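You operate a simulated robot arm through the tools that you are given. There is no shell and no other tool.

The job below is to be done with a simulated two-armed robot. You get a single attempt, and the scene is never put back.

JOB
Close down the sensor bench: tester off, head 66 racked, range S, both loose masters on the empty squares.
Fine: switch off before the head comes out; it goes into the empty well.

The check looks at the end state, three seconds after you hand in, the way a careful person would. Anything else that was tipped, shoved, dropped, spilled or broken makes it a failure.

ROBOT AND FRAMES
Two 7-joint arms with fingered hands on one trunk, on a base that moves. Base frame: it is fixed to the floor where the robot stands at the start and does not move with it; the origin is under the middle of the robot, x ahead of it, y to its left, z up. Readings come in m, rad, newtons and seconds.
The left shoulder is at the start at [0.042, 0.174, 1.121], the right one opposite. With the tool pointing down near the work surface each hand reaches from about 0.3 to 0.72 m from the robot's upright axis, wherever it stands, measured 20 degrees to its own side. Places, roughly: master square four [0.5, 0.1, 0.9]; master square three [0.5, 0.2, 0.9]; tester power switch [0.5, -0.1, 0.9]; tester range selector [0.6, -0.1, 1]. Payload 3.8 kg a hand.
The TCP of each hand is the grasp point between the finger pads, 0.026 m short of the fingertips. In the tool frame z runs along the fingers and y along their closing line. The gripper opens to 0.132 m; its body begins 0.073 m behind the TCP. The gripper is a hand of 3 fingers: y runs from the thumb to the fingers, the wrist lies at [0, 0, -0.224] in the tool frame, and closing takes about 1.5 s.
Orientation is told as [roll, pitch, yaw] about the base's x, y, z axes, in that order, counted from this pose: with the fingers straight down and closing along the base's y, the tool's x points along the base's -x, its y along +y and its z along -z.

CONTROLS
- The arms move only by the tool nudge_tool. It takes "left_moves", "right_moves" or both (then of equal length, played together; a hand with none holds still); each is text: rows parted by semicolons, each of 7 numbers parted by spaces: the finger opening in m, from 0 to 0.132, then the shift along the tool's x, y, z in m, then the turn, a rotation vector about the tool's x, y, z in degrees. In form: fingers x y z rx ry rz; .... A call has 1 to 20 rows; each row shifts and turns the commanded pose from where the row before left it, along the tool's axes as they then stand. Rows are played at 5 a second. More than 0.05 m and 0.15 rad between two rows, or a gripper value outside its range, and nothing of the call is played. A pose out of reach is approached as far as the arm can. The call stops where the force on the tool passes 40 N (or 10 N more than at its start, if that is more) or the arm is blocked; 0.2 s more then pass. Each finger travels about 0.108 m/s and halts on what it meets, pressing with about 25 N; the grip force reading is that of the motor and also rises with nothing between the fingers. The clock runs only during rows and for 0.2 s after the last one: add rows that do not move to give the fingers time. It gives the time, the measured TCP pose, the force on the tool (base axes), the opening and the grip force at its end, in the units of the frame above (readings bear some noise), with the torque about the TCP (base axes, N m) and any sound that the robot's microphone picked up.
- Cameras (640 x 400 px; columns grow to the right, rows downward): "scene" is now at [0.1787, 0.0203, 1.0633]; the picture's right is [0.26, -0.97, 0.00], its down [0.29, 0.08, -0.96] and it looks along [0.92, 0.25, 0.30] (base axes); focal length 214 px, centre (320, 200). "left" rides on the left gripper at [-0.061, 0.003, -0.092] in its tool frame; the picture's right is [-0.05, -1.00, 0.00], its down [0.83, -0.04, -0.55] and it looks along [0.55, -0.03, 0.83] (tool axes); focal length 230 px, centre (320, 200). "right" rides on the right gripper at [0.062, 0.003, -0.092] in its tool frame; the picture's right is [-0.05, 1.00, 0.00], its down [-0.83, -0.04, -0.56] and it looks along [-0.55, -0.03, 0.83] (tool axes); focal length 230 px, centre (320, 200). There is no depth. A picture from a camera that has moved, and an enlarged one, comes with that camera's place and axes in the base frame and with its lens.
- capture(camera): a new picture of that camera. No time passes.
- raise_lower(by): moves the trunk up (or, below 0, down) by that many m; the arms and the scene camera ride with it, the base frame stays. It gives what a move gives, with no picture.
- steer(legs): drives the robot by 1 to 6 legs, each [ahead, left, turn to the left] in m, m and rad, along the robot's own axes; the way and the turn of a leg run together, so that a leg with both is an arc; at most 1.5 m and 3.142 rad a leg. The arms and the cameras ride along, it lands a little off, and it stops where it bumps. It gives what a move gives.
- preshape(shape, hand): the hand has 3 fingers and takes this shape, open, in about a second: jaw (thumb against the fingers, like two jaws); tri (thumb and two fingers); tip (a fingertip pinch); poke (one finger out to press); point (the index stretched); flat (the hand flat); cup (the hand cupped); fist (a fist). The gripper value then closes the fingers along that shape, each until it touches; the sizes above hold for jaw. It gives what a move gives, with no picture.
- pan_tilt(pan, tilt): turns the head with the scene camera to pan (to the left, within 1.047 rad either way) and tilt (down, from -0.506 to 1.204), counted from straight ahead of the robot (the tilt from the chest, where the trunk bows). It gives what a move gives.
- close_up(camera, box): a new picture of the part [left, top, right, bottom] of that camera's present view, enlarged. No time passes.
- job_done(): hands the job in; it is judged then, once.

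Places have to be worked out from the pictures, the camera data and where the tool is seen. Open the grippers and draw the arms clear of the work before you hand the job in, unless the task says otherwise.

The tools are called after "Emit:" by a JSON object that holds its "method" and its "body". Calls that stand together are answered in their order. nudge_tool: Moves the arms, as the interface text tells. Its arguments: {"type":"object","properties":{"left_moves":{"type":"string"},"right_moves":{"type":"string"}},"required":[]} The other tools are called the same way: raise_lower (by) moves the trunk up or down; preshape (shape, hand) gives the hand a shape; steer (legs) drives the base; pan_tilt (pan, tilt) turns the head that bears the scene camera; capture (camera) takes a picture; close_up (camera, box) takes an enlarged picture of a part of a camera's view; job_done () hands the job in.

At the start:

```text
clock: 0.0
left_tool_pos: [0.2438, 0.1817, 1.2875]
left_tcp_rot: [-0.001, -0.001, 0.0]
left_ft_force: [-0.8, 0.0, 0.0]
left_wrist_torque: [-0.03, -0.03, 0.0]
left_gripper_width: 0.1319
left_grip_force: 0.1
left_shape: jaw
right_tool_pos: [0.365, -0.069, 1.0016]
right_tcp_rot: [0.0, -0.003, 0.001]
right_ft_force: [-0.4, -0.4, 0.6]
right_wrist_torque: [0.03, -0.01, 0.02]
right_gripper_width: 0.1318
right_grip_force: 0.1
right_shape: jaw
trunk travel left (down, up): [-0.425, 0.057]
robot x, y, heading: [-0.0018, -0.0012, -0.002]
head pan, tilt (commanded): [0.262, -0.3]
```

scene: 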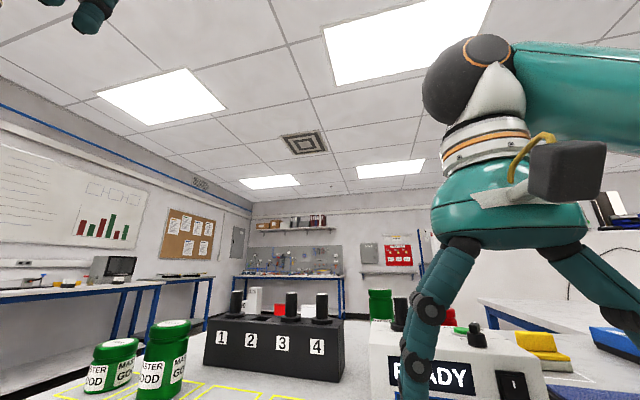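
right: 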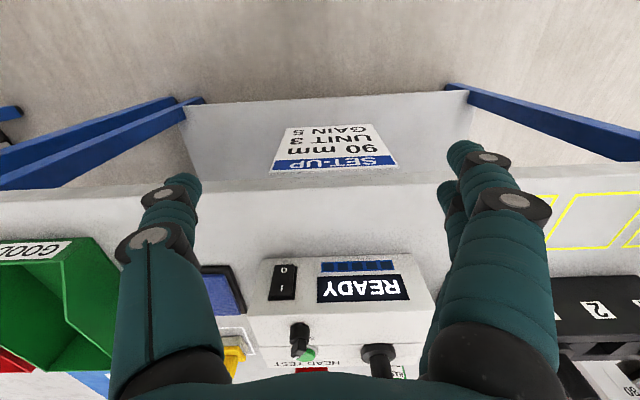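
left: 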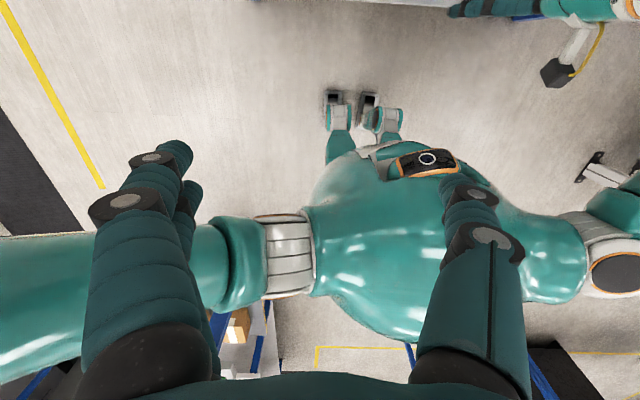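

The head looks upward and the bench is mostly below the view; I tilt the head down to see the bench and the tester.

Emit:
{"method": "pan_tilt", "body": {"pan": 0.1, "tilt": 0.5}}

Emit:
{"method": "capture", "body": {"camera": "scene"}}

```text
clock: 1.1
left_tool_pos: [0.2436, 0.1816, 1.287]
left_tcp_rot: [-0.003, 0.0, 0.0]
left_ft_force: [0.7, 0.3, -0.3]
left_wrist_torque: [-0.01, -0.01, -0.01]
left_gripper_width: 0.1318
left_grip_force: 0.1
left_shape: jaw
right_tool_pos: [0.3657, -0.0673, 1.0013]
right_tcp_rot: [-0.001, -0.001, 0.001]
right_ft_force: [-0.6, 0.6, 0.8]
right_wrist_torque: [-0.01, 0.01, 0.01]
right_gripper_width: 0.1321
right_grip_force: 0.0
right_shape: jaw
trunk travel left (down, up): [-0.425, 0.057]
robot x, y, heading: [-0.0003, -0.0016, -0.003]
head pan, tilt (commanded): [0.099, 0.499]
```

```text
taken
camera scene: at [0.1933, 0.0091, 0.9917], right [0.1, -0.99, 0.0], down [-0.48, -0.05, -0.88], along [0.87, 0.09, -0.48], focal length 214 px, centre (320, 200)
```

scene: 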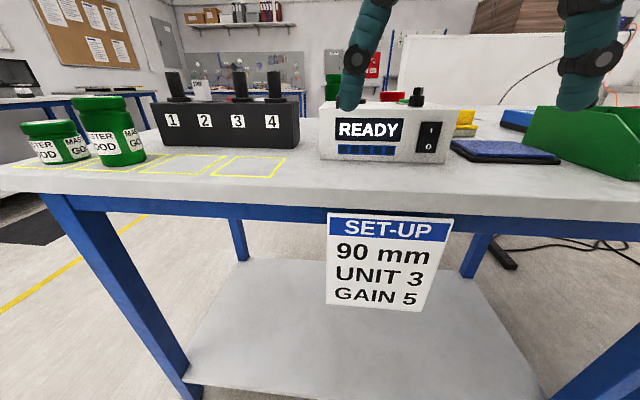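

The bench is visible with the rack (wells 1–4), tester, masters and squares. I'll enlarge several parts to read the details.

Emit:
{"method": "close_up", "body": {"camera": "scene", "box": [0, 60, 320, 200]}}

Emit:
{"method": "close_up", "body": {"camera": "scene", "box": [300, 60, 640, 200]}}

Emit:
{"method": "close_up", "body": {"camera": "right", "box": [180, 230, 640, 400]}}

```text
2.00 times, centred on (160, 130) of scene
camera zoom: at [0.1933, 0.0091, 0.9917], right [0.1, -0.99, 0.0], down [-0.48, -0.05, -0.88], along [0.87, 0.09, -0.48], focal length 429 px, centre (640, 340)
```

zoom: 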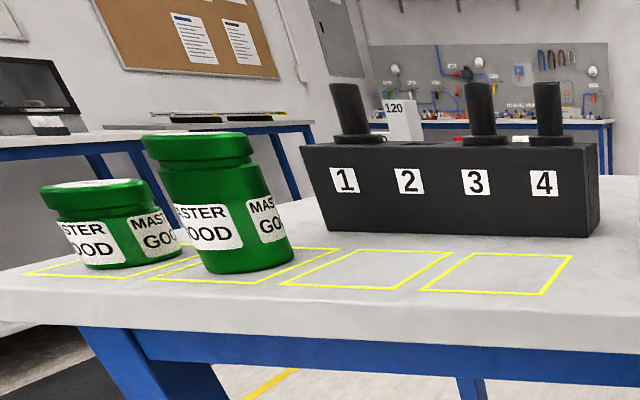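

```text
1.88 times, centred on (470, 130) of scene
camera zoom: at [0.1933, 0.0091, 0.9917], right [0.1, -0.99, 0.0], down [-0.48, -0.05, -0.88], along [0.87, 0.09, -0.48], focal length 404 px, centre (38, 332)
```

zoom: 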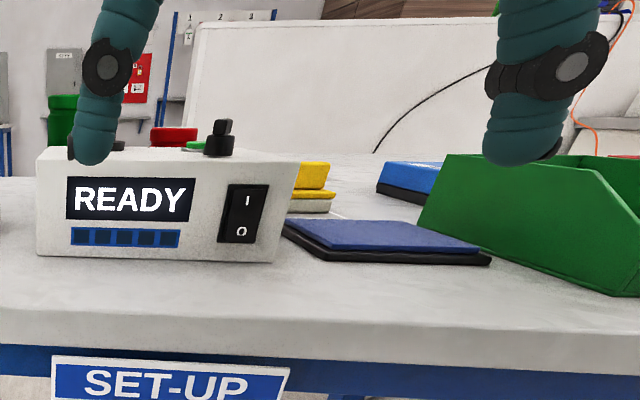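

```text
1.39 times, centred on (410, 315) of right
camera zoom: at [0.3038, -0.0646, 1.0934], right [0.05, 1.0, 0.0], down [0.83, -0.04, 0.56], along [0.56, -0.03, -0.83], focal length 320 px, centre (195, 40)
```

zoom: 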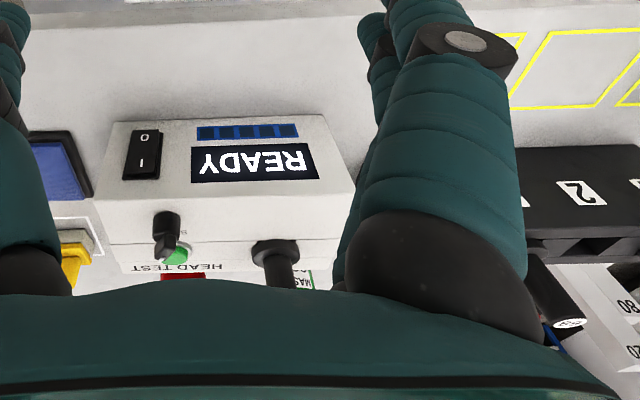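

Head 66 seems to sit in the tester's top socket, behind my right fingers. I move the right hand up and to the right so that the head camera gets a clear view.

Emit:
{"method": "nudge_tool", "body": {"right_moves": "0.132 0 0 -0.04 0 0 0; 0.132 0 0 -0.045 0 0 0; 0.132 0 -0.02 -0.04 0 0 0; 0.132 0 -0.045 -0.02 0 0 0; 0.132 0 -0.05 0 0 0 0; 0.132 0 -0.05 0 0 0 0; 0.132 0 -0.05 0 0 0 0"}}

Emit:
{"method": "raise_lower", "body": {"by": 0.055}}

Emit:
{"method": "pan_tilt", "body": {"pan": 0.1, "tilt": 0.6}}

Emit:
{"method": "capture", "body": {"camera": "scene"}}

Emit:
{"method": "capture", "body": {"camera": "right"}}

```text
clock: 2.7
left_tool_pos: [0.2431, 0.1807, 1.2879]
left_tcp_rot: [0.001, -0.002, 0.0]
left_ft_force: [0.7, -0.1, -0.4]
left_wrist_torque: [0.0, 0.0, -0.03]
left_gripper_width: 0.1318
left_grip_force: 0.1
left_shape: jaw
right_tool_pos: [0.3654, -0.2834, 1.1444]
right_tcp_rot: [-0.001, -0.003, 0.001]
right_ft_force: [-0.8, 0.1, 0.6]
right_wrist_torque: [0.03, -0.03, 0.03]
right_gripper_width: 0.132
right_grip_force: 0.1
right_shape: jaw
trunk travel left (down, up): [-0.425, 0.057]
robot x, y, heading: [0.0022, -0.0017, -0.001]
head pan, tilt (commanded): [0.099, 0.499]
```

```text
clock: 3.7
left_tool_pos: [0.2446, 0.1804, 1.3408]
left_tcp_rot: [-0.001, 0.001, -0.001]
left_ft_force: [0.8, 0.0, 0.1]
left_wrist_torque: [0.0, 0.0, 0.03]
left_gripper_width: 0.1319
left_grip_force: 0.1
left_shape: jaw
right_tool_pos: [0.366, -0.2819, 1.1998]
right_tcp_rot: [0.001, 0.0, 0.001]
right_ft_force: [0.6, 0.7, -0.1]
right_wrist_torque: [-0.01, 0.01, 0.0]
right_gripper_width: 0.1319
right_grip_force: 0.1
right_shape: jaw
trunk travel left (down, up): [-0.48, 0.002]
robot x, y, heading: [0.0038, 0.0015, -0.003]
head pan, tilt (commanded): [0.099, 0.499]
```

```text
clock: 4.4
left_tool_pos: [0.2441, 0.1826, 1.342]
left_tcp_rot: [-0.002, 0.001, 0.0]
left_ft_force: [0.6, -0.4, 0.4]
left_wrist_torque: [0.0, 0.02, 0.0]
left_gripper_width: 0.132
left_grip_force: 0.0
left_shape: jaw
right_tool_pos: [0.3655, -0.2825, 1.2001]
right_tcp_rot: [0.0, -0.001, -0.001]
right_ft_force: [0.5, 0.6, 0.3]
right_wrist_torque: [-0.01, 0.02, 0.04]
right_gripper_width: 0.1319
right_grip_force: 0.1
right_shape: jaw
trunk travel left (down, up): [-0.48, 0.002]
robot x, y, heading: [-0.0019, -0.0022, 0.0]
head pan, tilt (commanded): [0.099, 0.6]
```

```text
taken
camera scene: at [0.1965, 0.0088, 1.0593], right [0.1, -1.0, 0.0], down [-0.56, -0.06, -0.83], along [0.82, 0.08, -0.56], focal length 214 px, centre (320, 200)
```

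scene: 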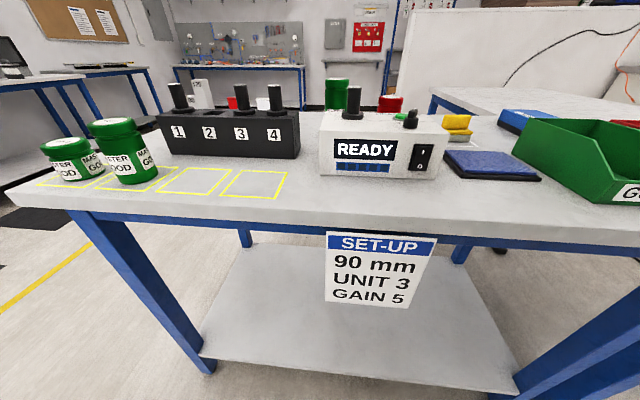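

```text
taken
camera right: at [0.3039, -0.2795, 1.2932], right [0.05, 1.0, 0.0], down [0.83, -0.04, 0.56], along [0.56, -0.03, -0.83], focal length 230 px, centre (320, 200)
```

right: 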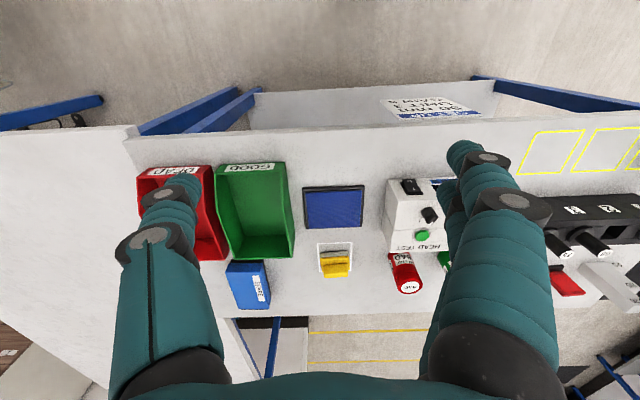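

The overview shows a red and a green master behind the tester. I enlarge parts of both views to read the labels.

Emit:
{"method": "close_up", "body": {"camera": "right", "box": [370, 160, 470, 310]}}

Emit:
{"method": "close_up", "body": {"camera": "scene", "box": [300, 60, 480, 190]}}

Emit:
{"method": "close_up", "body": {"camera": "scene", "box": [20, 70, 310, 210]}}

Emit:
{"method": "close_up", "body": {"camera": "right", "box": [530, 120, 640, 310]}}

```text
2.67 times, centred on (420, 235) of right
camera zoom: at [0.3039, -0.2795, 1.2932], right [0.05, 1.0, 0.0], down [0.83, -0.04, 0.56], along [0.56, -0.03, -0.83], focal length 614 px, centre (53, 107)
```

zoom: 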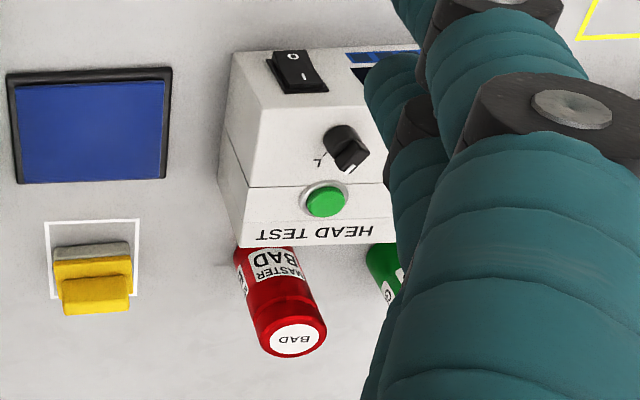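

```text
3.08 times, centred on (390, 125) of scene
camera zoom: at [0.1965, 0.0088, 1.0593], right [0.1, -1.0, 0.0], down [-0.56, -0.06, -0.83], along [0.82, 0.08, -0.56], focal length 660 px, centre (105, 431)
```

zoom: 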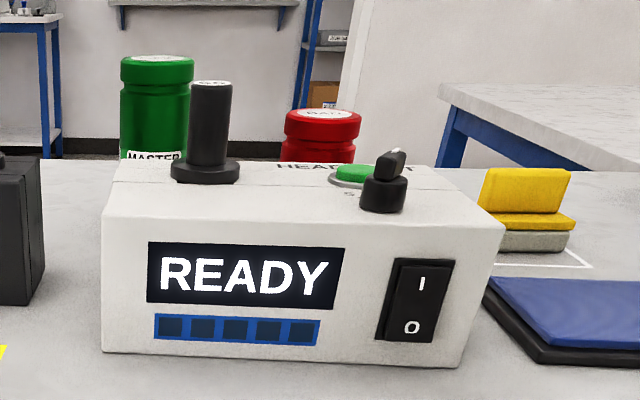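

```text
2.21 times, centred on (165, 140) of scene
camera zoom: at [0.1965, 0.0088, 1.0593], right [0.1, -1.0, 0.0], down [-0.56, -0.06, -0.83], along [0.82, 0.08, -0.56], focal length 473 px, centre (662, 332)
```

zoom: 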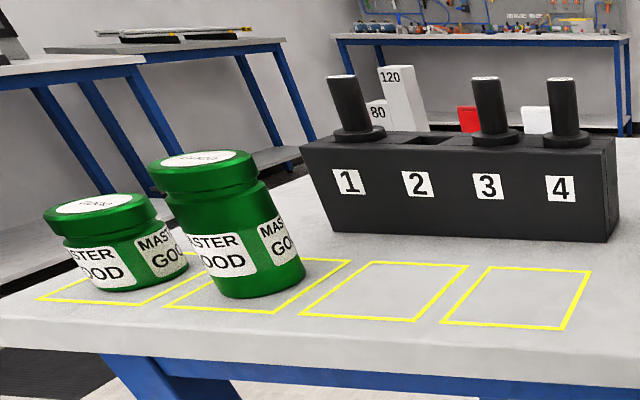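

```text
2.11 times, centred on (585, 215) of right
camera zoom: at [0.3039, -0.2795, 1.2932], right [0.05, 1.0, 0.0], down [0.83, -0.04, 0.56], along [0.56, -0.03, -0.83], focal length 484 px, centre (-238, 168)
```

zoom: 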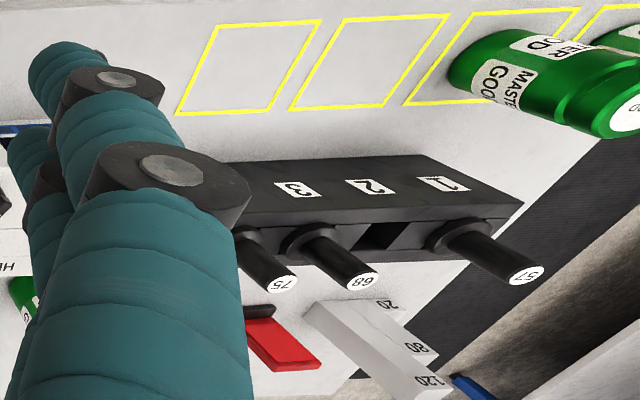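

Rack holds 57, (empty 2), 68, 75; the tester's head must be 66. I shift the right hand left to look straight over the tester for labels of the selector and head.

Emit:
{"method": "nudge_tool", "body": {"right_moves": "0.132 0 0.05 0 0 0 0; 0.132 0 0.05 0 0 0 0; 0.132 0 0.05 0 0 0 0; 0.132 0 0.05 0 0 0 0; 0.132 0 0 0 0 0 0"}}

Emit:
{"method": "capture", "body": {"camera": "right"}}

Emit:
{"method": "close_up", "body": {"camera": "right", "box": [220, 150, 440, 290]}}

```text
clock: 5.6
left_tool_pos: [0.2432, 0.1811, 1.3427]
left_tcp_rot: [0.0, -0.001, 0.0]
left_ft_force: [0.0, 1.0, 0.1]
left_wrist_torque: [0.01, 0.02, 0.01]
left_gripper_width: 0.1316
left_grip_force: 0.0
left_shape: jaw
right_tool_pos: [0.3661, -0.0837, 1.2014]
right_tcp_rot: [0.0, -0.003, 0.0]
right_ft_force: [-0.4, -0.7, -0.1]
right_wrist_torque: [-0.01, 0.01, 0.02]
right_gripper_width: 0.1321
right_grip_force: 0.1
right_shape: jaw
trunk travel left (down, up): [-0.48, 0.002]
robot x, y, heading: [0.0017, -0.0012, -0.001]
head pan, tilt (commanded): [0.099, 0.6]
```

```text
taken
camera right: at [0.3032, -0.08, 1.2943], right [0.05, 1.0, 0.0], down [0.83, -0.04, 0.56], along [0.56, -0.03, -0.83], focal length 230 px, centre (320, 200)
```

right: 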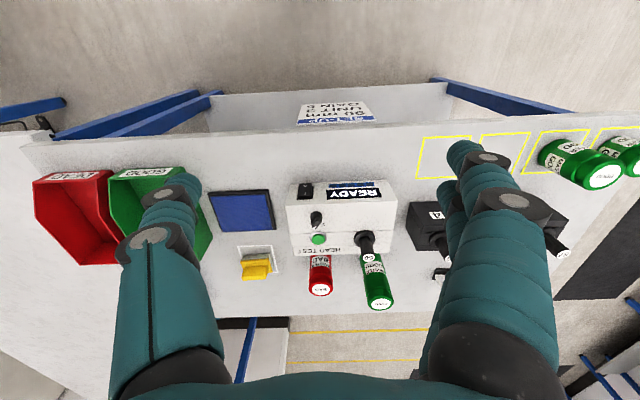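

```text
2.86 times, centred on (330, 220) of right
camera zoom: at [0.3032, -0.08, 1.2943], right [0.05, 1.0, 0.0], down [0.83, -0.04, 0.56], along [0.56, -0.03, -0.83], focal length 657 px, centre (291, 143)
```

zoom: 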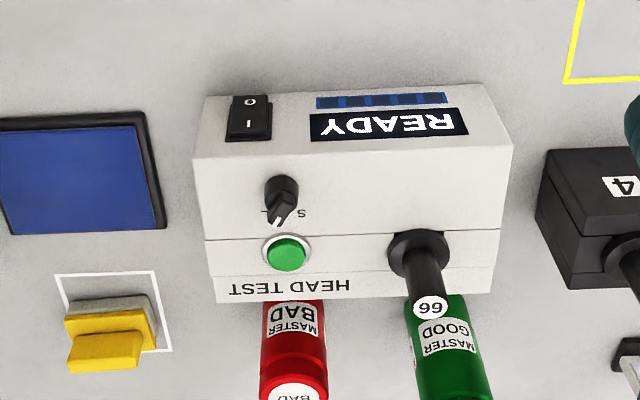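

Head "66" confirmed in the tester. I zoom on the knob and the switch.

Emit:
{"method": "close_up", "body": {"camera": "right", "box": [290, 175, 350, 250]}}

Emit:
{"method": "close_up", "body": {"camera": "right", "box": [350, 220, 410, 320]}}

Emit:
{"method": "close_up", "body": {"camera": "right", "box": [295, 245, 405, 315]}}

Emit:
{"method": "close_up", "body": {"camera": "scene", "box": [310, 75, 450, 185]}}

```text
5.33 times, centred on (320, 212) of right
camera zoom: at [0.3032, -0.08, 1.2943], right [0.05, 1.0, 0.0], down [0.83, -0.04, 0.56], along [0.56, -0.03, -0.83], focal length 1227 px, centre (320, 133)
```

zoom: 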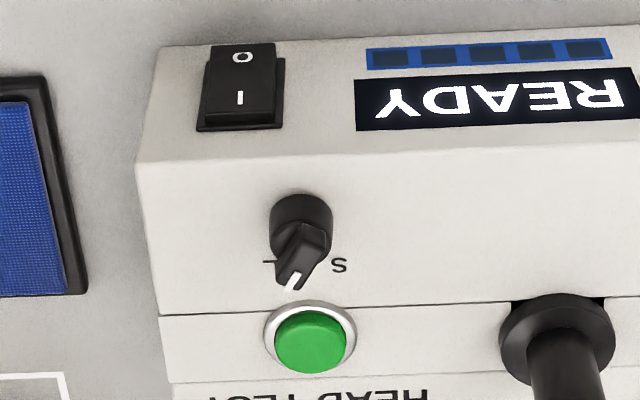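

```text
4.00 times, centred on (380, 270) of right
camera zoom: at [0.3032, -0.08, 1.2943], right [0.05, 1.0, 0.0], down [0.83, -0.04, 0.56], along [0.56, -0.03, -0.83], focal length 920 px, centre (80, -80)
```

zoom: 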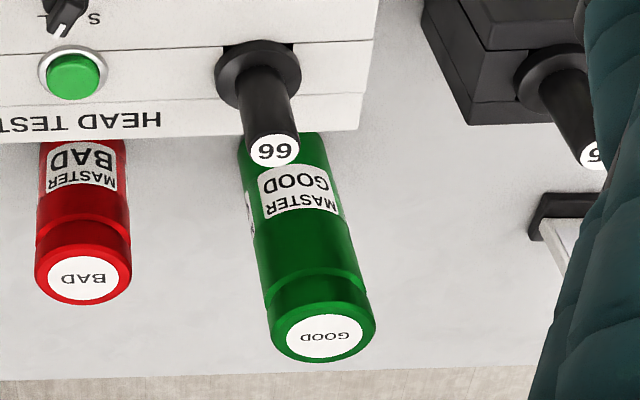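

```text
5.71 times, centred on (350, 280) of right
camera zoom: at [0.3032, -0.08, 1.2943], right [0.05, 1.0, 0.0], down [0.83, -0.04, 0.56], along [0.56, -0.03, -0.83], focal length 1315 px, centre (149, -257)
```

zoom: 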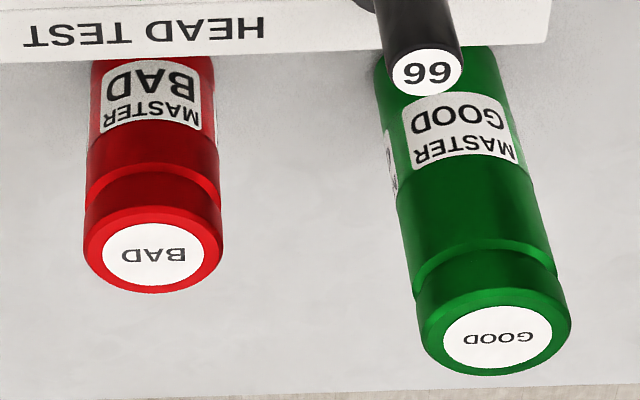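

```text
3.64 times, centred on (380, 130) of scene
camera zoom: at [0.196, 0.0078, 1.0594], right [0.1, -1.0, 0.0], down [-0.56, -0.06, -0.83], along [0.82, 0.08, -0.56], focal length 780 px, centre (102, 454)
```

zoom: 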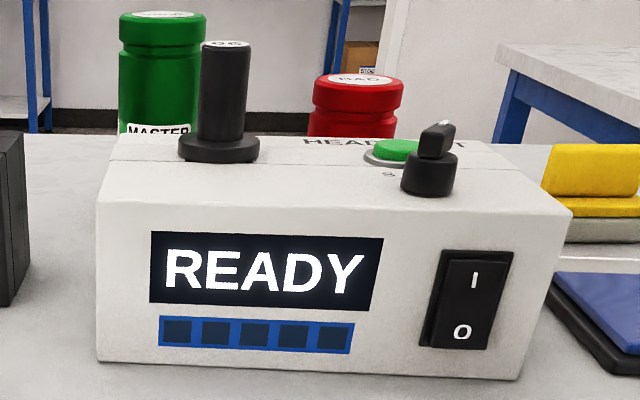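

The knob's pointer now points forward-right towards L; S lies forward-left. Next I look down to see the gap between robot base and table, since the masters behind the tester look ~0.78 m out.

Emit:
{"method": "pan_tilt", "body": {"pan": 0.0, "tilt": 1.2}}

Emit:
{"method": "capture", "body": {"camera": "scene"}}

Emit:
{"method": "pan_tilt", "body": {"pan": 0.3, "tilt": 0.75}}

Emit:
{"method": "capture", "body": {"camera": "scene"}}

```text
clock: 6.6
left_tool_pos: [0.2442, 0.1813, 1.3428]
left_tcp_rot: [-0.001, 0.002, 0.0]
left_ft_force: [0.1, 0.0, 0.1]
left_wrist_torque: [-0.03, 0.0, 0.02]
left_gripper_width: 0.1319
left_grip_force: 0.0
left_shape: jaw
right_tool_pos: [0.3657, -0.0831, 1.201]
right_tcp_rot: [0.002, -0.002, -0.001]
right_ft_force: [-0.2, 0.2, 0.3]
right_wrist_torque: [0.02, 0.03, 0.04]
right_gripper_width: 0.1321
right_grip_force: 0.0
right_shape: jaw
trunk travel left (down, up): [-0.48, 0.002]
robot x, y, heading: [-0.0, -0.0019, -0.001]
head pan, tilt (commanded): [0.0, 1.201]
```

```text
taken
camera scene: at [0.1643, -0.0001, 1.0148], right [0.0, -1.0, 0.0], down [-0.93, 0.0, -0.36], along [0.36, 0.0, -0.93], focal length 214 px, centre (320, 200)
```

scene: 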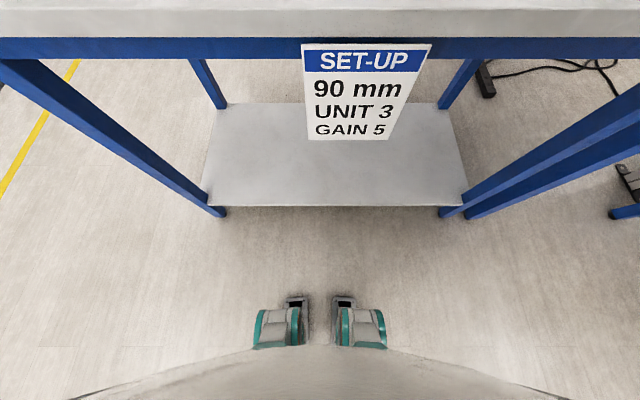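

```text
clock: 7.5
left_tool_pos: [0.2433, 0.1812, 1.3418]
left_tcp_rot: [-0.002, 0.0, -0.001]
left_ft_force: [-0.3, -1.0, 0.3]
left_wrist_torque: [-0.01, -0.02, -0.02]
left_gripper_width: 0.132
left_grip_force: 0.0
left_shape: jaw
right_tool_pos: [0.366, -0.0839, 1.2023]
right_tcp_rot: [-0.001, -0.002, 0.001]
right_ft_force: [-0.3, -0.5, -0.4]
right_wrist_torque: [0.03, 0.0, -0.01]
right_gripper_width: 0.1319
right_grip_force: 0.0
right_shape: jaw
trunk travel left (down, up): [-0.48, 0.002]
robot x, y, heading: [0.0001, -0.0024, -0.003]
head pan, tilt (commanded): [0.3, 0.75]
```

```text
taken
camera scene: at [0.1874, 0.0244, 1.0464], right [0.3, -0.96, 0.0], down [-0.65, -0.2, -0.73], along [0.7, 0.22, -0.68], focal length 214 px, centre (320, 200)
```

scene: 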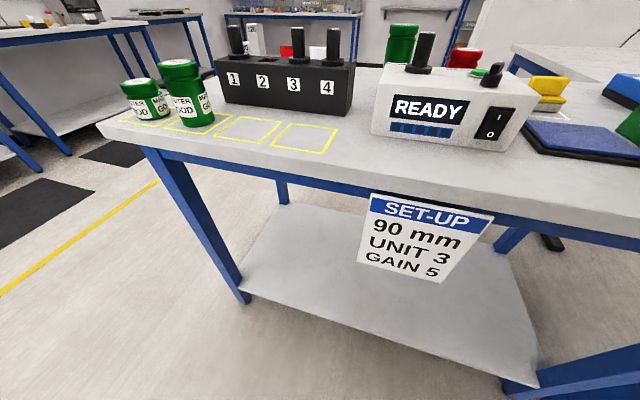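

The robot stands well clear of the table (edge x≈0.43). The tester front face is vertical at x≈0.537, with "O" at about (0.537, -0.123, 0.904). I set the right hand to "poke" and look at the finger.

Emit:
{"method": "preshape", "body": {"shape": "poke", "hand": "right"}}

Emit:
{"method": "pan_tilt", "body": {"pan": 0.0, "tilt": 0.2}}

Emit:
{"method": "capture", "body": {"camera": "scene"}}

Emit:
{"method": "capture", "body": {"camera": "right"}}

```text
clock: 8.4
left_tool_pos: [0.2439, 0.1801, 1.3423]
left_tcp_rot: [-0.001, 0.0, 0.0]
left_ft_force: [0.3, -0.4, 0.5]
left_wrist_torque: [0.04, -0.01, -0.04]
left_gripper_width: 0.1321
left_grip_force: 0.1
left_shape: jaw
right_tool_pos: [0.3657, -0.0836, 1.2003]
right_tcp_rot: [0.0, -0.003, 0.003]
right_ft_force: [0.8, -0.1, -0.9]
right_wrist_torque: [0.0, 0.01, 0.01]
right_gripper_width: 0.0
right_grip_force: 0.0
right_shape: poke
trunk travel left (down, up): [-0.48, 0.002]
robot x, y, heading: [0.0022, -0.0015, 0.001]
head pan, tilt (commanded): [0.3, 0.75]
```

```text
clock: 9.3
left_tool_pos: [0.2442, 0.1824, 1.3415]
left_tcp_rot: [-0.001, 0.0, 0.0]
left_ft_force: [0.8, 0.8, -0.2]
left_wrist_torque: [-0.01, -0.02, -0.03]
left_gripper_width: 0.1322
left_grip_force: 0.1
left_shape: jaw
right_tool_pos: [0.3644, -0.0819, 1.2026]
right_tcp_rot: [0.001, -0.001, 0.001]
right_ft_force: [0.5, -0.6, -0.9]
right_wrist_torque: [0.01, 0.03, -0.01]
right_gripper_width: 0.0
right_grip_force: 0.1
right_shape: poke
trunk travel left (down, up): [-0.48, 0.002]
robot x, y, heading: [-0.0018, -0.0008, -0.002]
head pan, tilt (commanded): [0.0, 0.201]
```

```text
taken
camera scene: at [0.2015, 0.0001, 1.096], right [0.0, -1.0, 0.0], down [-0.2, 0.0, -0.98], along [0.98, 0.0, -0.2], focal length 214 px, centre (320, 200)
```

scene: 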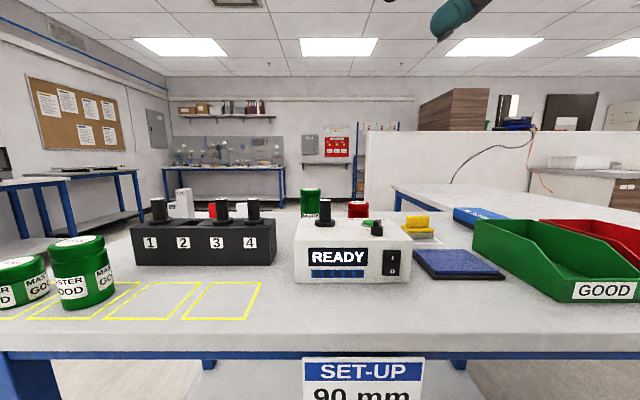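

```text
taken
camera right: at [0.3035, -0.0793, 1.2942], right [0.05, 1.0, 0.0], down [0.83, -0.04, 0.56], along [0.56, -0.03, -0.83], focal length 230 px, centre (320, 200)
```

right: 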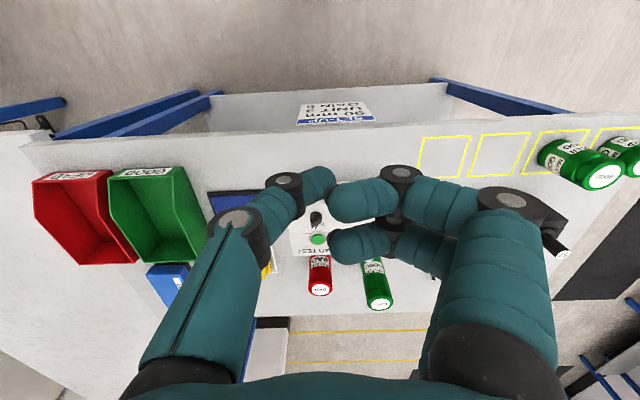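

The poke tip seems to be near the tool axis; I tilt the head up to view the finger from below.

Emit:
{"method": "pan_tilt", "body": {"pan": -0.3, "tilt": -0.3}}

Emit:
{"method": "capture", "body": {"camera": "scene"}}

```text
clock: 10.3
left_tool_pos: [0.2435, 0.1817, 1.3417]
left_tcp_rot: [-0.001, 0.0, 0.001]
left_ft_force: [0.4, -0.2, -0.9]
left_wrist_torque: [0.02, 0.0, 0.0]
left_gripper_width: 0.1319
left_grip_force: 0.0
left_shape: jaw
right_tool_pos: [0.3662, -0.083, 1.2023]
right_tcp_rot: [0.001, -0.002, 0.001]
right_ft_force: [1.0, -0.1, -0.7]
right_wrist_torque: [0.0, 0.07, 0.0]
right_gripper_width: 0.0
right_grip_force: 0.1
right_shape: poke
trunk travel left (down, up): [-0.48, 0.002]
robot x, y, heading: [-0.0042, -0.0001, 0.0]
head pan, tilt (commanded): [-0.3, -0.3]
```

```text
taken
camera scene: at [0.1834, -0.0232, 1.14], right [-0.3, -0.96, 0.0], down [0.28, -0.09, -0.96], along [0.91, -0.28, 0.29], focal length 214 px, centre (320, 200)
```

scene: 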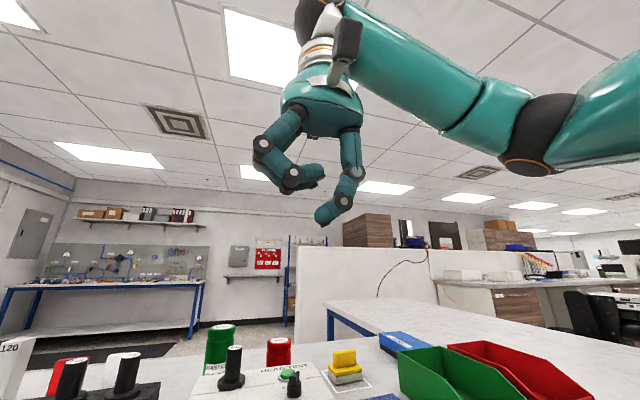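

In "poke" the thumb tip lies on the tool axis but curled fingers stay close to it. I try "point" to see whether a straight index gives more clearance.

Emit:
{"method": "preshape", "body": {"shape": "point", "hand": "right"}}

Emit:
{"method": "capture", "body": {"camera": "scene"}}

Emit:
{"method": "capture", "body": {"camera": "right"}}

```text
clock: 11.2
left_tool_pos: [0.2445, 0.1819, 1.342]
left_tcp_rot: [-0.001, -0.001, -0.001]
left_ft_force: [-0.1, -0.1, -0.3]
left_wrist_torque: [0.02, -0.03, 0.01]
left_gripper_width: 0.1319
left_grip_force: 0.1
left_shape: jaw
right_tool_pos: [0.3655, -0.0814, 1.2012]
right_tcp_rot: [0.0, -0.003, 0.001]
right_ft_force: [-0.2, 0.0, -0.1]
right_wrist_torque: [0.0, 0.02, 0.01]
right_gripper_width: 0.0
right_grip_force: 0.1
right_shape: point
trunk travel left (down, up): [-0.48, 0.002]
robot x, y, heading: [-0.001, -0.0005, 0.004]
head pan, tilt (commanded): [-0.3, -0.3]
```

```text
taken
camera scene: at [0.1833, -0.0232, 1.1401], right [-0.3, -0.96, 0.0], down [0.28, -0.09, -0.96], along [0.91, -0.28, 0.3], focal length 214 px, centre (320, 200)
```

scene: 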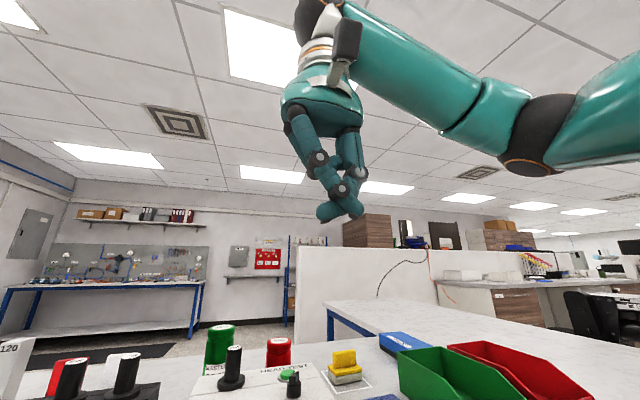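

```text
taken
camera right: at [0.3035, -0.0793, 1.2942], right [0.05, 1.0, 0.0], down [0.83, -0.04, 0.56], along [0.56, -0.03, -0.83], focal length 230 px, centre (320, 200)
```

right: 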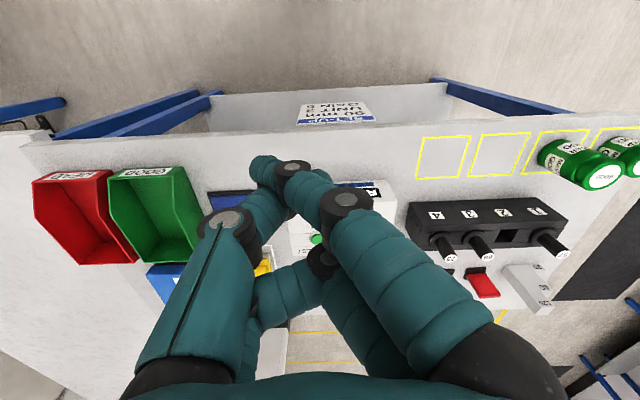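

"Point" is not better; with "poke" the tip leads by ~11–13 mm at a 50° tilt, which suffices. I return to "poke" and test what the opening value does to it before moving.

Emit:
{"method": "preshape", "body": {"shape": "poke", "hand": "right"}}

Emit:
{"method": "nudge_tool", "body": {"right_moves": "0.132 0 0 0 0 0 0; 0.132 0 0 0 0 0 0; 0.132 0 0 0 0 0 0; 0.132 0 0 0 0 0 0; 0.132 0 0 0 0 0 0; 0.132 0 0 0 0 0 0"}}

Emit:
{"method": "close_up", "body": {"camera": "scene", "box": [220, 0, 420, 240]}}

```text
clock: 12.1
left_tool_pos: [0.2446, 0.1807, 1.3415]
left_tcp_rot: [-0.001, 0.0, 0.0]
left_ft_force: [-0.1, -0.5, 0.7]
left_wrist_torque: [0.01, -0.01, -0.02]
left_gripper_width: 0.1321
left_grip_force: 0.0
left_shape: jaw
right_tool_pos: [0.3655, -0.0831, 1.2013]
right_tcp_rot: [0.0, -0.003, 0.001]
right_ft_force: [-0.5, 0.3, 0.6]
right_wrist_torque: [0.01, -0.01, -0.02]
right_gripper_width: 0.0
right_grip_force: 0.1
right_shape: poke
trunk travel left (down, up): [-0.48, 0.002]
robot x, y, heading: [0.002, -0.0023, -0.003]
head pan, tilt (commanded): [-0.3, -0.3]
```

```text
clock: 13.5
left_tool_pos: [0.2441, 0.1819, 1.3414]
left_tcp_rot: [-0.001, 0.002, -0.001]
left_ft_force: [0.1, 1.0, 0.6]
left_wrist_torque: [-0.01, 0.01, 0.03]
left_gripper_width: 0.1319
left_grip_force: 0.1
left_shape: jaw
right_tool_pos: [0.366, -0.0826, 1.2005]
right_tcp_rot: [0.0, -0.001, 0.0]
right_ft_force: [-0.8, -0.5, -0.3]
right_wrist_torque: [0.03, -0.01, 0.02]
right_gripper_width: 0.0
right_grip_force: 0.0
right_shape: poke
trunk travel left (down, up): [-0.48, 0.002]
robot x, y, heading: [-0.0003, -0.0006, -0.002]
head pan, tilt (commanded): [-0.3, -0.3]
```

```text
1.67 times, centred on (320, 120) of scene
camera zoom: at [0.1834, -0.0232, 1.1401], right [-0.3, -0.96, 0.0], down [0.28, -0.09, -0.96], along [0.91, -0.28, 0.3], focal length 358 px, centre (320, 333)
```

zoom: 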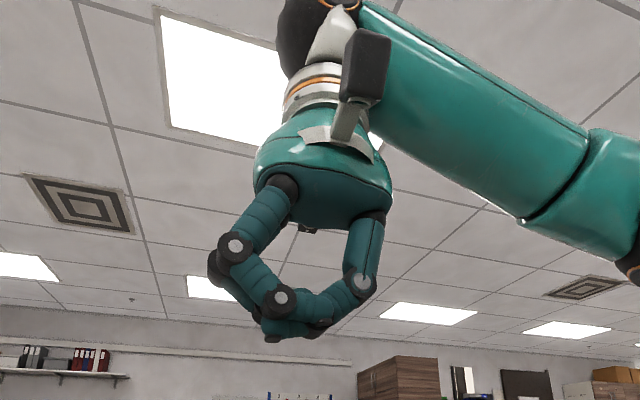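

The value 0.132 seems to alter the poke shape; I command 0 and look again.

Emit:
{"method": "nudge_tool", "body": {"right_moves": "0 0 0 0 0 0 0; 0 0 0 0 0 0 0; 0 0 0 0 0 0 0; 0 0 0 0 0 0 0; 0 0 0 0 0 0 0; 0 0 0 0 0 0 0"}}

Emit:
{"method": "close_up", "body": {"camera": "scene", "box": [220, 0, 420, 240]}}

```text
clock: 14.9
left_tool_pos: [0.2436, 0.1815, 1.341]
left_tcp_rot: [-0.003, -0.001, 0.0]
left_ft_force: [0.5, 0.0, -0.6]
left_wrist_torque: [-0.01, -0.02, -0.03]
left_gripper_width: 0.1318
left_grip_force: 0.1
left_shape: jaw
right_tool_pos: [0.3664, -0.0829, 1.2014]
right_tcp_rot: [0.001, -0.002, 0.0]
right_ft_force: [0.1, 0.4, -0.7]
right_wrist_torque: [0.02, 0.0, 0.01]
right_gripper_width: 0.0002
right_grip_force: 0.0
right_shape: poke
trunk travel left (down, up): [-0.48, 0.002]
robot x, y, heading: [0.0, 0.0026, 0.001]
head pan, tilt (commanded): [-0.3, -0.3]
```

```text
1.67 times, centred on (320, 120) of scene
camera zoom: at [0.1833, -0.0232, 1.1401], right [-0.3, -0.96, 0.0], down [0.28, -0.09, -0.96], along [0.91, -0.28, 0.3], focal length 358 px, centre (320, 333)
```

zoom: 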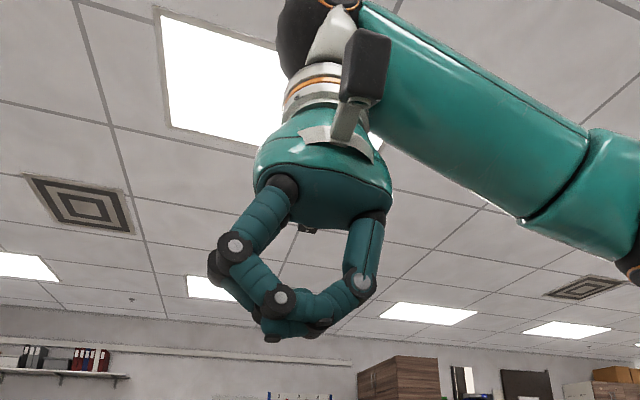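

The fingers got crossed coming from "point". I reopen to "jaw" and then take "poke" again.

Emit:
{"method": "preshape", "body": {"shape": "jaw", "hand": "right"}}

Emit:
{"method": "nudge_tool", "body": {"right_moves": "0.132 0 0 0 0 0 0; 0.132 0 0 0 0 0 0; 0.132 0 0 0 0 0 0; 0.132 0 0 0 0 0 0; 0.132 0 0 0 0 0 0; 0.132 0 0 0 0 0 0"}}

Emit:
{"method": "preshape", "body": {"shape": "poke", "hand": "right"}}

Emit:
{"method": "close_up", "body": {"camera": "scene", "box": [220, 0, 420, 240]}}

Emit:
{"method": "nudge_tool", "body": {"right_moves": "0 0 0 0 0 0 0; 0 0 0 0 0 0 0; 0 0 0 0 0 0 0; 0 0 0 0 0 0 0; 0 0 0 0 0 0 0; 0 0 0 0 0 0 0"}}

Emit:
{"method": "close_up", "body": {"camera": "scene", "box": [220, 0, 420, 240]}}

```text
clock: 15.8
left_tool_pos: [0.2439, 0.1807, 1.3407]
left_tcp_rot: [-0.001, 0.0, -0.001]
left_ft_force: [0.3, 0.7, 0.7]
left_wrist_torque: [0.01, 0.02, -0.02]
left_gripper_width: 0.1316
left_grip_force: 0.1
left_shape: jaw
right_tool_pos: [0.3645, -0.0822, 1.2017]
right_tcp_rot: [0.0, -0.001, -0.001]
right_ft_force: [-0.3, -0.6, 0.8]
right_wrist_torque: [0.0, 0.02, 0.0]
right_gripper_width: 0.1322
right_grip_force: 0.1
right_shape: jaw
trunk travel left (down, up): [-0.48, 0.002]
robot x, y, heading: [-0.0019, 0.0011, -0.001]
head pan, tilt (commanded): [-0.3, -0.3]
```

```text
clock: 17.2
left_tool_pos: [0.2441, 0.1814, 1.3423]
left_tcp_rot: [-0.002, -0.001, 0.001]
left_ft_force: [0.9, -0.6, 0.5]
left_wrist_torque: [-0.01, 0.03, 0.0]
left_gripper_width: 0.1319
left_grip_force: 0.1
left_shape: jaw
right_tool_pos: [0.3658, -0.0833, 1.202]
right_tcp_rot: [-0.001, -0.002, 0.001]
right_ft_force: [0.4, 0.3, -0.1]
right_wrist_torque: [0.02, -0.03, 0.0]
right_gripper_width: 0.1319
right_grip_force: 0.0
right_shape: jaw
trunk travel left (down, up): [-0.48, 0.002]
robot x, y, heading: [0.0012, 0.004, -0.001]
head pan, tilt (commanded): [-0.3, -0.3]
```

```text
clock: 18.1
left_tool_pos: [0.2442, 0.1813, 1.3424]
left_tcp_rot: [-0.001, 0.002, 0.002]
left_ft_force: [0.7, -0.4, -0.4]
left_wrist_torque: [0.0, 0.02, -0.01]
left_gripper_width: 0.1319
left_grip_force: 0.0
left_shape: jaw
right_tool_pos: [0.3646, -0.083, 1.2009]
right_tcp_rot: [0.0, 0.0, 0.0]
right_ft_force: [-0.4, 0.9, 0.1]
right_wrist_torque: [-0.01, -0.01, 0.01]
right_gripper_width: 0.0001
right_grip_force: 0.1
right_shape: poke
trunk travel left (down, up): [-0.48, 0.002]
robot x, y, heading: [0.0013, 0.0021, -0.002]
head pan, tilt (commanded): [-0.3, -0.3]
```

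```text
1.67 times, centred on (320, 120) of scene
camera zoom: at [0.1834, -0.0232, 1.14], right [-0.3, -0.96, 0.0], down [0.28, -0.09, -0.96], along [0.91, -0.28, 0.3], focal length 358 px, centre (320, 333)
```

zoom: 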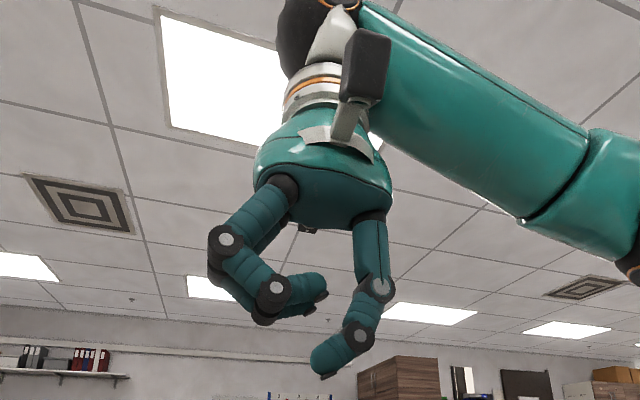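

```text
clock: 19.5
left_tool_pos: [0.2443, 0.1815, 1.3422]
left_tcp_rot: [-0.002, 0.0, 0.001]
left_ft_force: [0.1, -0.1, 0.4]
left_wrist_torque: [0.0, -0.01, 0.01]
left_gripper_width: 0.1321
left_grip_force: 0.1
left_shape: jaw
right_tool_pos: [0.3645, -0.0822, 1.202]
right_tcp_rot: [-0.001, -0.002, 0.001]
right_ft_force: [-0.5, 0.9, 0.4]
right_wrist_torque: [-0.04, -0.01, -0.03]
right_gripper_width: 0.0001
right_grip_force: 0.1
right_shape: poke
trunk travel left (down, up): [-0.48, 0.002]
robot x, y, heading: [-0.0026, -0.0024, -0.004]
head pan, tilt (commanded): [-0.3, -0.3]
```

```text
1.67 times, centred on (320, 120) of scene
camera zoom: at [0.1833, -0.0232, 1.1401], right [-0.3, -0.96, 0.0], down [0.28, -0.09, -0.96], along [0.91, -0.28, 0.3], focal length 358 px, centre (320, 333)
```

zoom: 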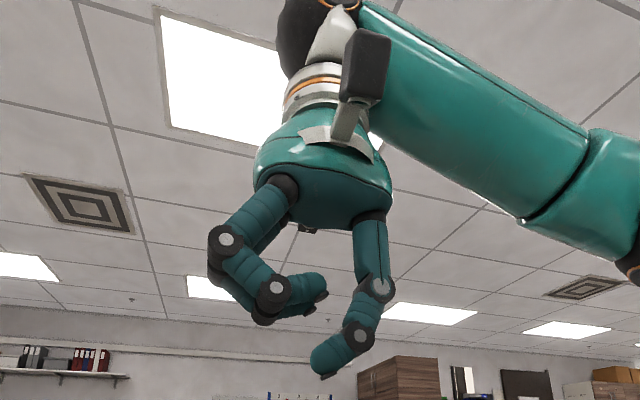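

"Poke" is right again with value 0. Now I move over in front of the switch at height and tilt the tool 50° forward.

Emit:
{"method": "nudge_tool", "body": {"right_moves": "0 0 -0.02 0.045 0 0 0; 0 0 -0.021 0.045 0 0 0; 0 -0.035 0 0.035 0 0 0; 0 -0.035 0 0.03 0 0 0; 0 0 0 0 0 -7.2 0; 0 0 0 0 0 -7.2 0; 0 0 0 0 0 -7.2 0; 0 0 0 0 0 -7.2 0; 0 0 0 0 0 -7.2 0; 0 0 0 0 0 -7.2 0; 0 0 0 0 0 -6.8 0; 0 0 0 0 0 0 0"}}

Emit:
{"method": "pan_tilt", "body": {"pan": -0.2, "tilt": 0.3}}

Emit:
{"method": "capture", "body": {"camera": "scene"}}

Emit:
{"method": "capture", "body": {"camera": "right"}}

```text
clock: 22.1
left_tool_pos: [0.244, 0.1808, 1.3429]
left_tcp_rot: [-0.001, 0.0, 0.001]
left_ft_force: [0.1, -0.2, -0.3]
left_wrist_torque: [0.02, 0.01, 0.01]
left_gripper_width: 0.1319
left_grip_force: 0.0
left_shape: jaw
right_tool_pos: [0.4354, -0.123, 1.0454]
right_tcp_rot: [0.0, -0.877, -0.001]
right_ft_force: [0.1, -0.8, 0.8]
right_wrist_torque: [0.01, 0.04, 0.0]
right_gripper_width: 0.0002
right_grip_force: 0.2
right_shape: poke
trunk travel left (down, up): [-0.48, 0.002]
robot x, y, heading: [-0.0018, -0.0027, -0.002]
head pan, tilt (commanded): [-0.3, -0.3]
```

```text
clock: 23.1
left_tool_pos: [0.2443, 0.1829, 1.3432]
left_tcp_rot: [-0.002, 0.0, 0.001]
left_ft_force: [0.6, -0.1, -0.5]
left_wrist_torque: [-0.02, 0.01, -0.01]
left_gripper_width: 0.1318
left_grip_force: 0.1
left_shape: jaw
right_tool_pos: [0.4354, -0.1236, 1.0456]
right_tcp_rot: [0.0, -0.876, -0.001]
right_ft_force: [0.3, 0.4, 0.6]
right_wrist_torque: [0.02, 0.0, -0.02]
right_gripper_width: 0.0
right_grip_force: 0.1
right_shape: poke
trunk travel left (down, up): [-0.48, 0.002]
robot x, y, heading: [0.0018, 0.0003, -0.0]
head pan, tilt (commanded): [-0.201, 0.3]
```

```text
taken
camera scene: at [0.1998, -0.0186, 1.0869], right [-0.2, -0.98, 0.0], down [-0.29, 0.06, -0.96], along [0.94, -0.19, -0.29], focal length 214 px, centre (320, 200)
```

scene: 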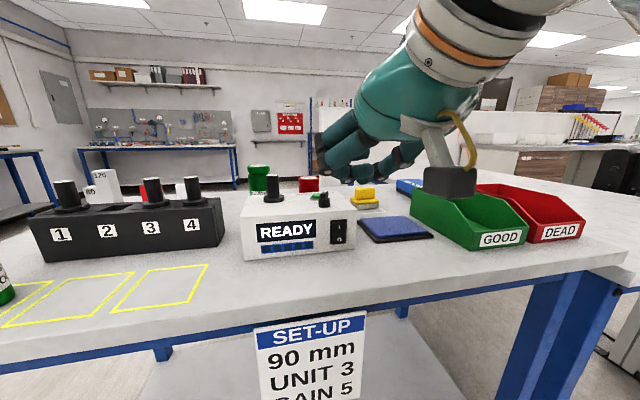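

```text
taken
camera right: at [0.3254, -0.1207, 1.0584], right [0.03, 1.0, 0.04], down [0.11, -0.04, 0.99], along [0.99, -0.03, -0.11], focal length 230 px, centre (320, 200)
```

right: 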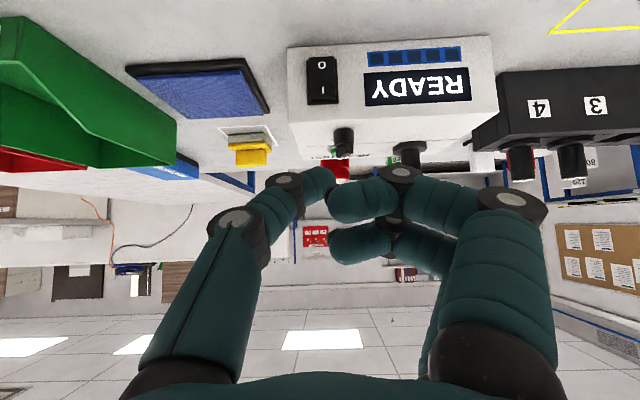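

The right camera shows the tip in line with the switch (O at ≈(0.537, -0.122, 0.903)). I lower the hand to the height of the "O" and come forward to about 3 cm from the face.

Emit:
{"method": "nudge_tool", "body": {"right_moves": "0 0.0345 0 0.0287 0 0 0; 0 0.0345 0 0.0287 0 0 0; 0 0.0345 0 0.0287 0 0 0; 0 -0.0256 0 0.0307 0 0 0; 0 0 0 0 0 0 0"}}

Emit:
{"method": "capture", "body": {"camera": "scene"}}

Emit:
{"method": "capture", "body": {"camera": "right"}}

```text
clock: 24.3
left_tool_pos: [0.2447, 0.1817, 1.342]
left_tcp_rot: [-0.001, 0.001, 0.0]
left_ft_force: [-1.2, -0.4, -0.6]
left_wrist_torque: [0.03, 0.0, 0.0]
left_gripper_width: 0.1319
left_grip_force: 0.0
left_shape: jaw
right_tool_pos: [0.4767, -0.1251, 0.9113]
right_tcp_rot: [0.0, -0.874, -0.002]
right_ft_force: [0.8, 0.1, 0.8]
right_wrist_torque: [0.02, 0.01, -0.01]
right_gripper_width: 0.0
right_grip_force: 0.0
right_shape: poke
trunk travel left (down, up): [-0.48, 0.002]
robot x, y, heading: [-0.003, -0.0023, 0.0]
head pan, tilt (commanded): [-0.201, 0.3]
```

```text
taken
camera scene: at [0.1994, -0.0187, 1.0869], right [-0.2, -0.98, 0.0], down [-0.29, 0.06, -0.96], along [0.94, -0.19, -0.3], focal length 214 px, centre (320, 200)
```

scene: 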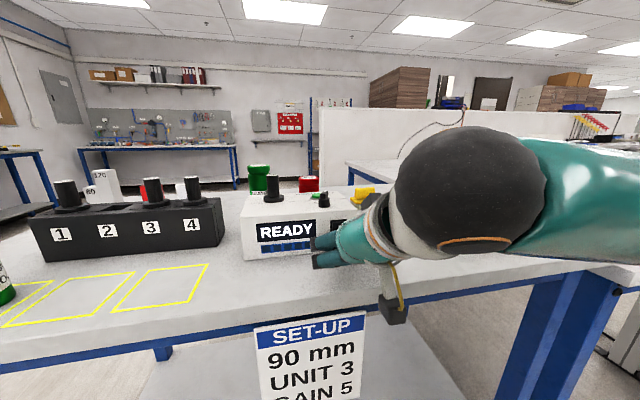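

```text
taken
camera right: at [0.3655, -0.1205, 0.9243], right [0.03, 1.0, 0.04], down [0.11, -0.04, 0.99], along [0.99, -0.03, -0.11], focal length 230 px, centre (320, 200)
```

right: 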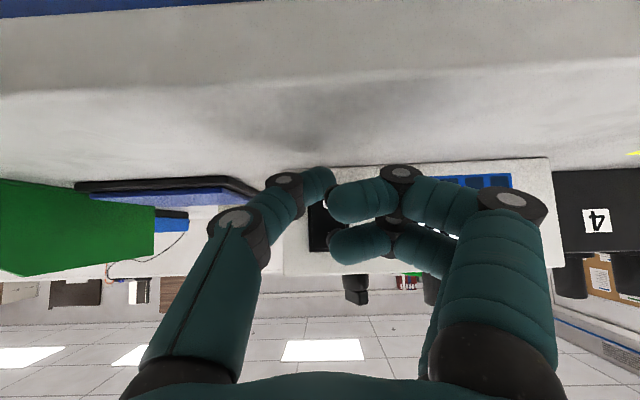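

The tip is aligned about 3 cm from the rocker. I advance in small steps until contact.

Emit:
{"method": "nudge_tool", "body": {"right_moves": "0 -0.0096 0 0.0115 0 0 0; 0 -0.0048 0 0.0058 0 0 0; 0 -0.0032 0 0.0038 0 0 0; 0 -0.0032 0 0.0038 0 0 0; 0 -0.0032 0 0.0038 0 0 0; 0 0 0 0 0 0 0"}}

Emit:
{"method": "close_up", "body": {"camera": "scene", "box": [230, 160, 400, 280]}}

Emit:
{"method": "capture", "body": {"camera": "right"}}

```text
clock: 25.7
left_tool_pos: [0.2411, 0.1822, 1.3422]
left_tcp_rot: [0.0, -0.003, 0.001]
left_ft_force: [-1.1, 0.1, 0.4]
left_wrist_torque: [0.01, 0.03, 0.0]
left_gripper_width: 0.1317
left_grip_force: 0.1
left_shape: jaw
right_tool_pos: [0.5096, -0.1239, 0.9115]
right_tcp_rot: [-0.001, -0.872, 0.001]
right_ft_force: [-22.5, -2.7, -2.0]
right_wrist_torque: [-0.01, 0.26, -0.04]
right_gripper_width: 0.0
right_grip_force: 0.0
right_shape: poke
trunk travel left (down, up): [-0.48, 0.002]
robot x, y, heading: [0.0003, -0.0018, -0.003]
head pan, tilt (commanded): [-0.201, 0.3]
```

```text
3.33 times, centred on (315, 220) of scene
camera zoom: at [0.1972, -0.019, 1.0871], right [-0.2, -0.98, 0.0], down [-0.29, 0.06, -0.96], along [0.94, -0.19, -0.29], focal length 715 px, centre (337, 133)
```

zoom: 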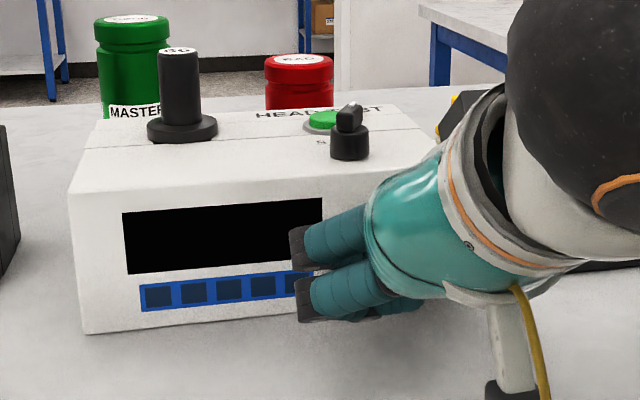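

```text
taken
camera right: at [0.3986, -0.1205, 0.9233], right [0.03, 1.0, 0.04], down [0.11, -0.04, 0.99], along [0.99, -0.03, -0.11], focal length 230 px, centre (320, 200)
```

right: 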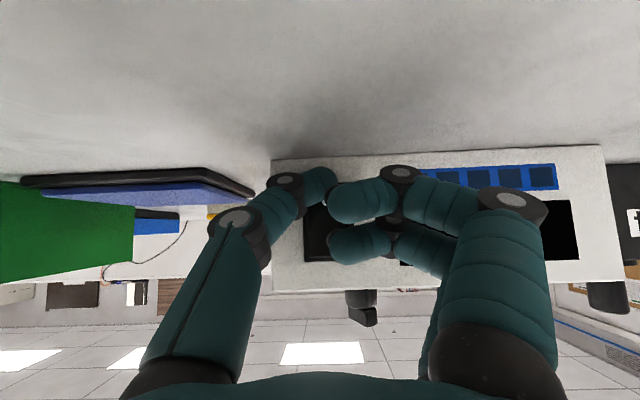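

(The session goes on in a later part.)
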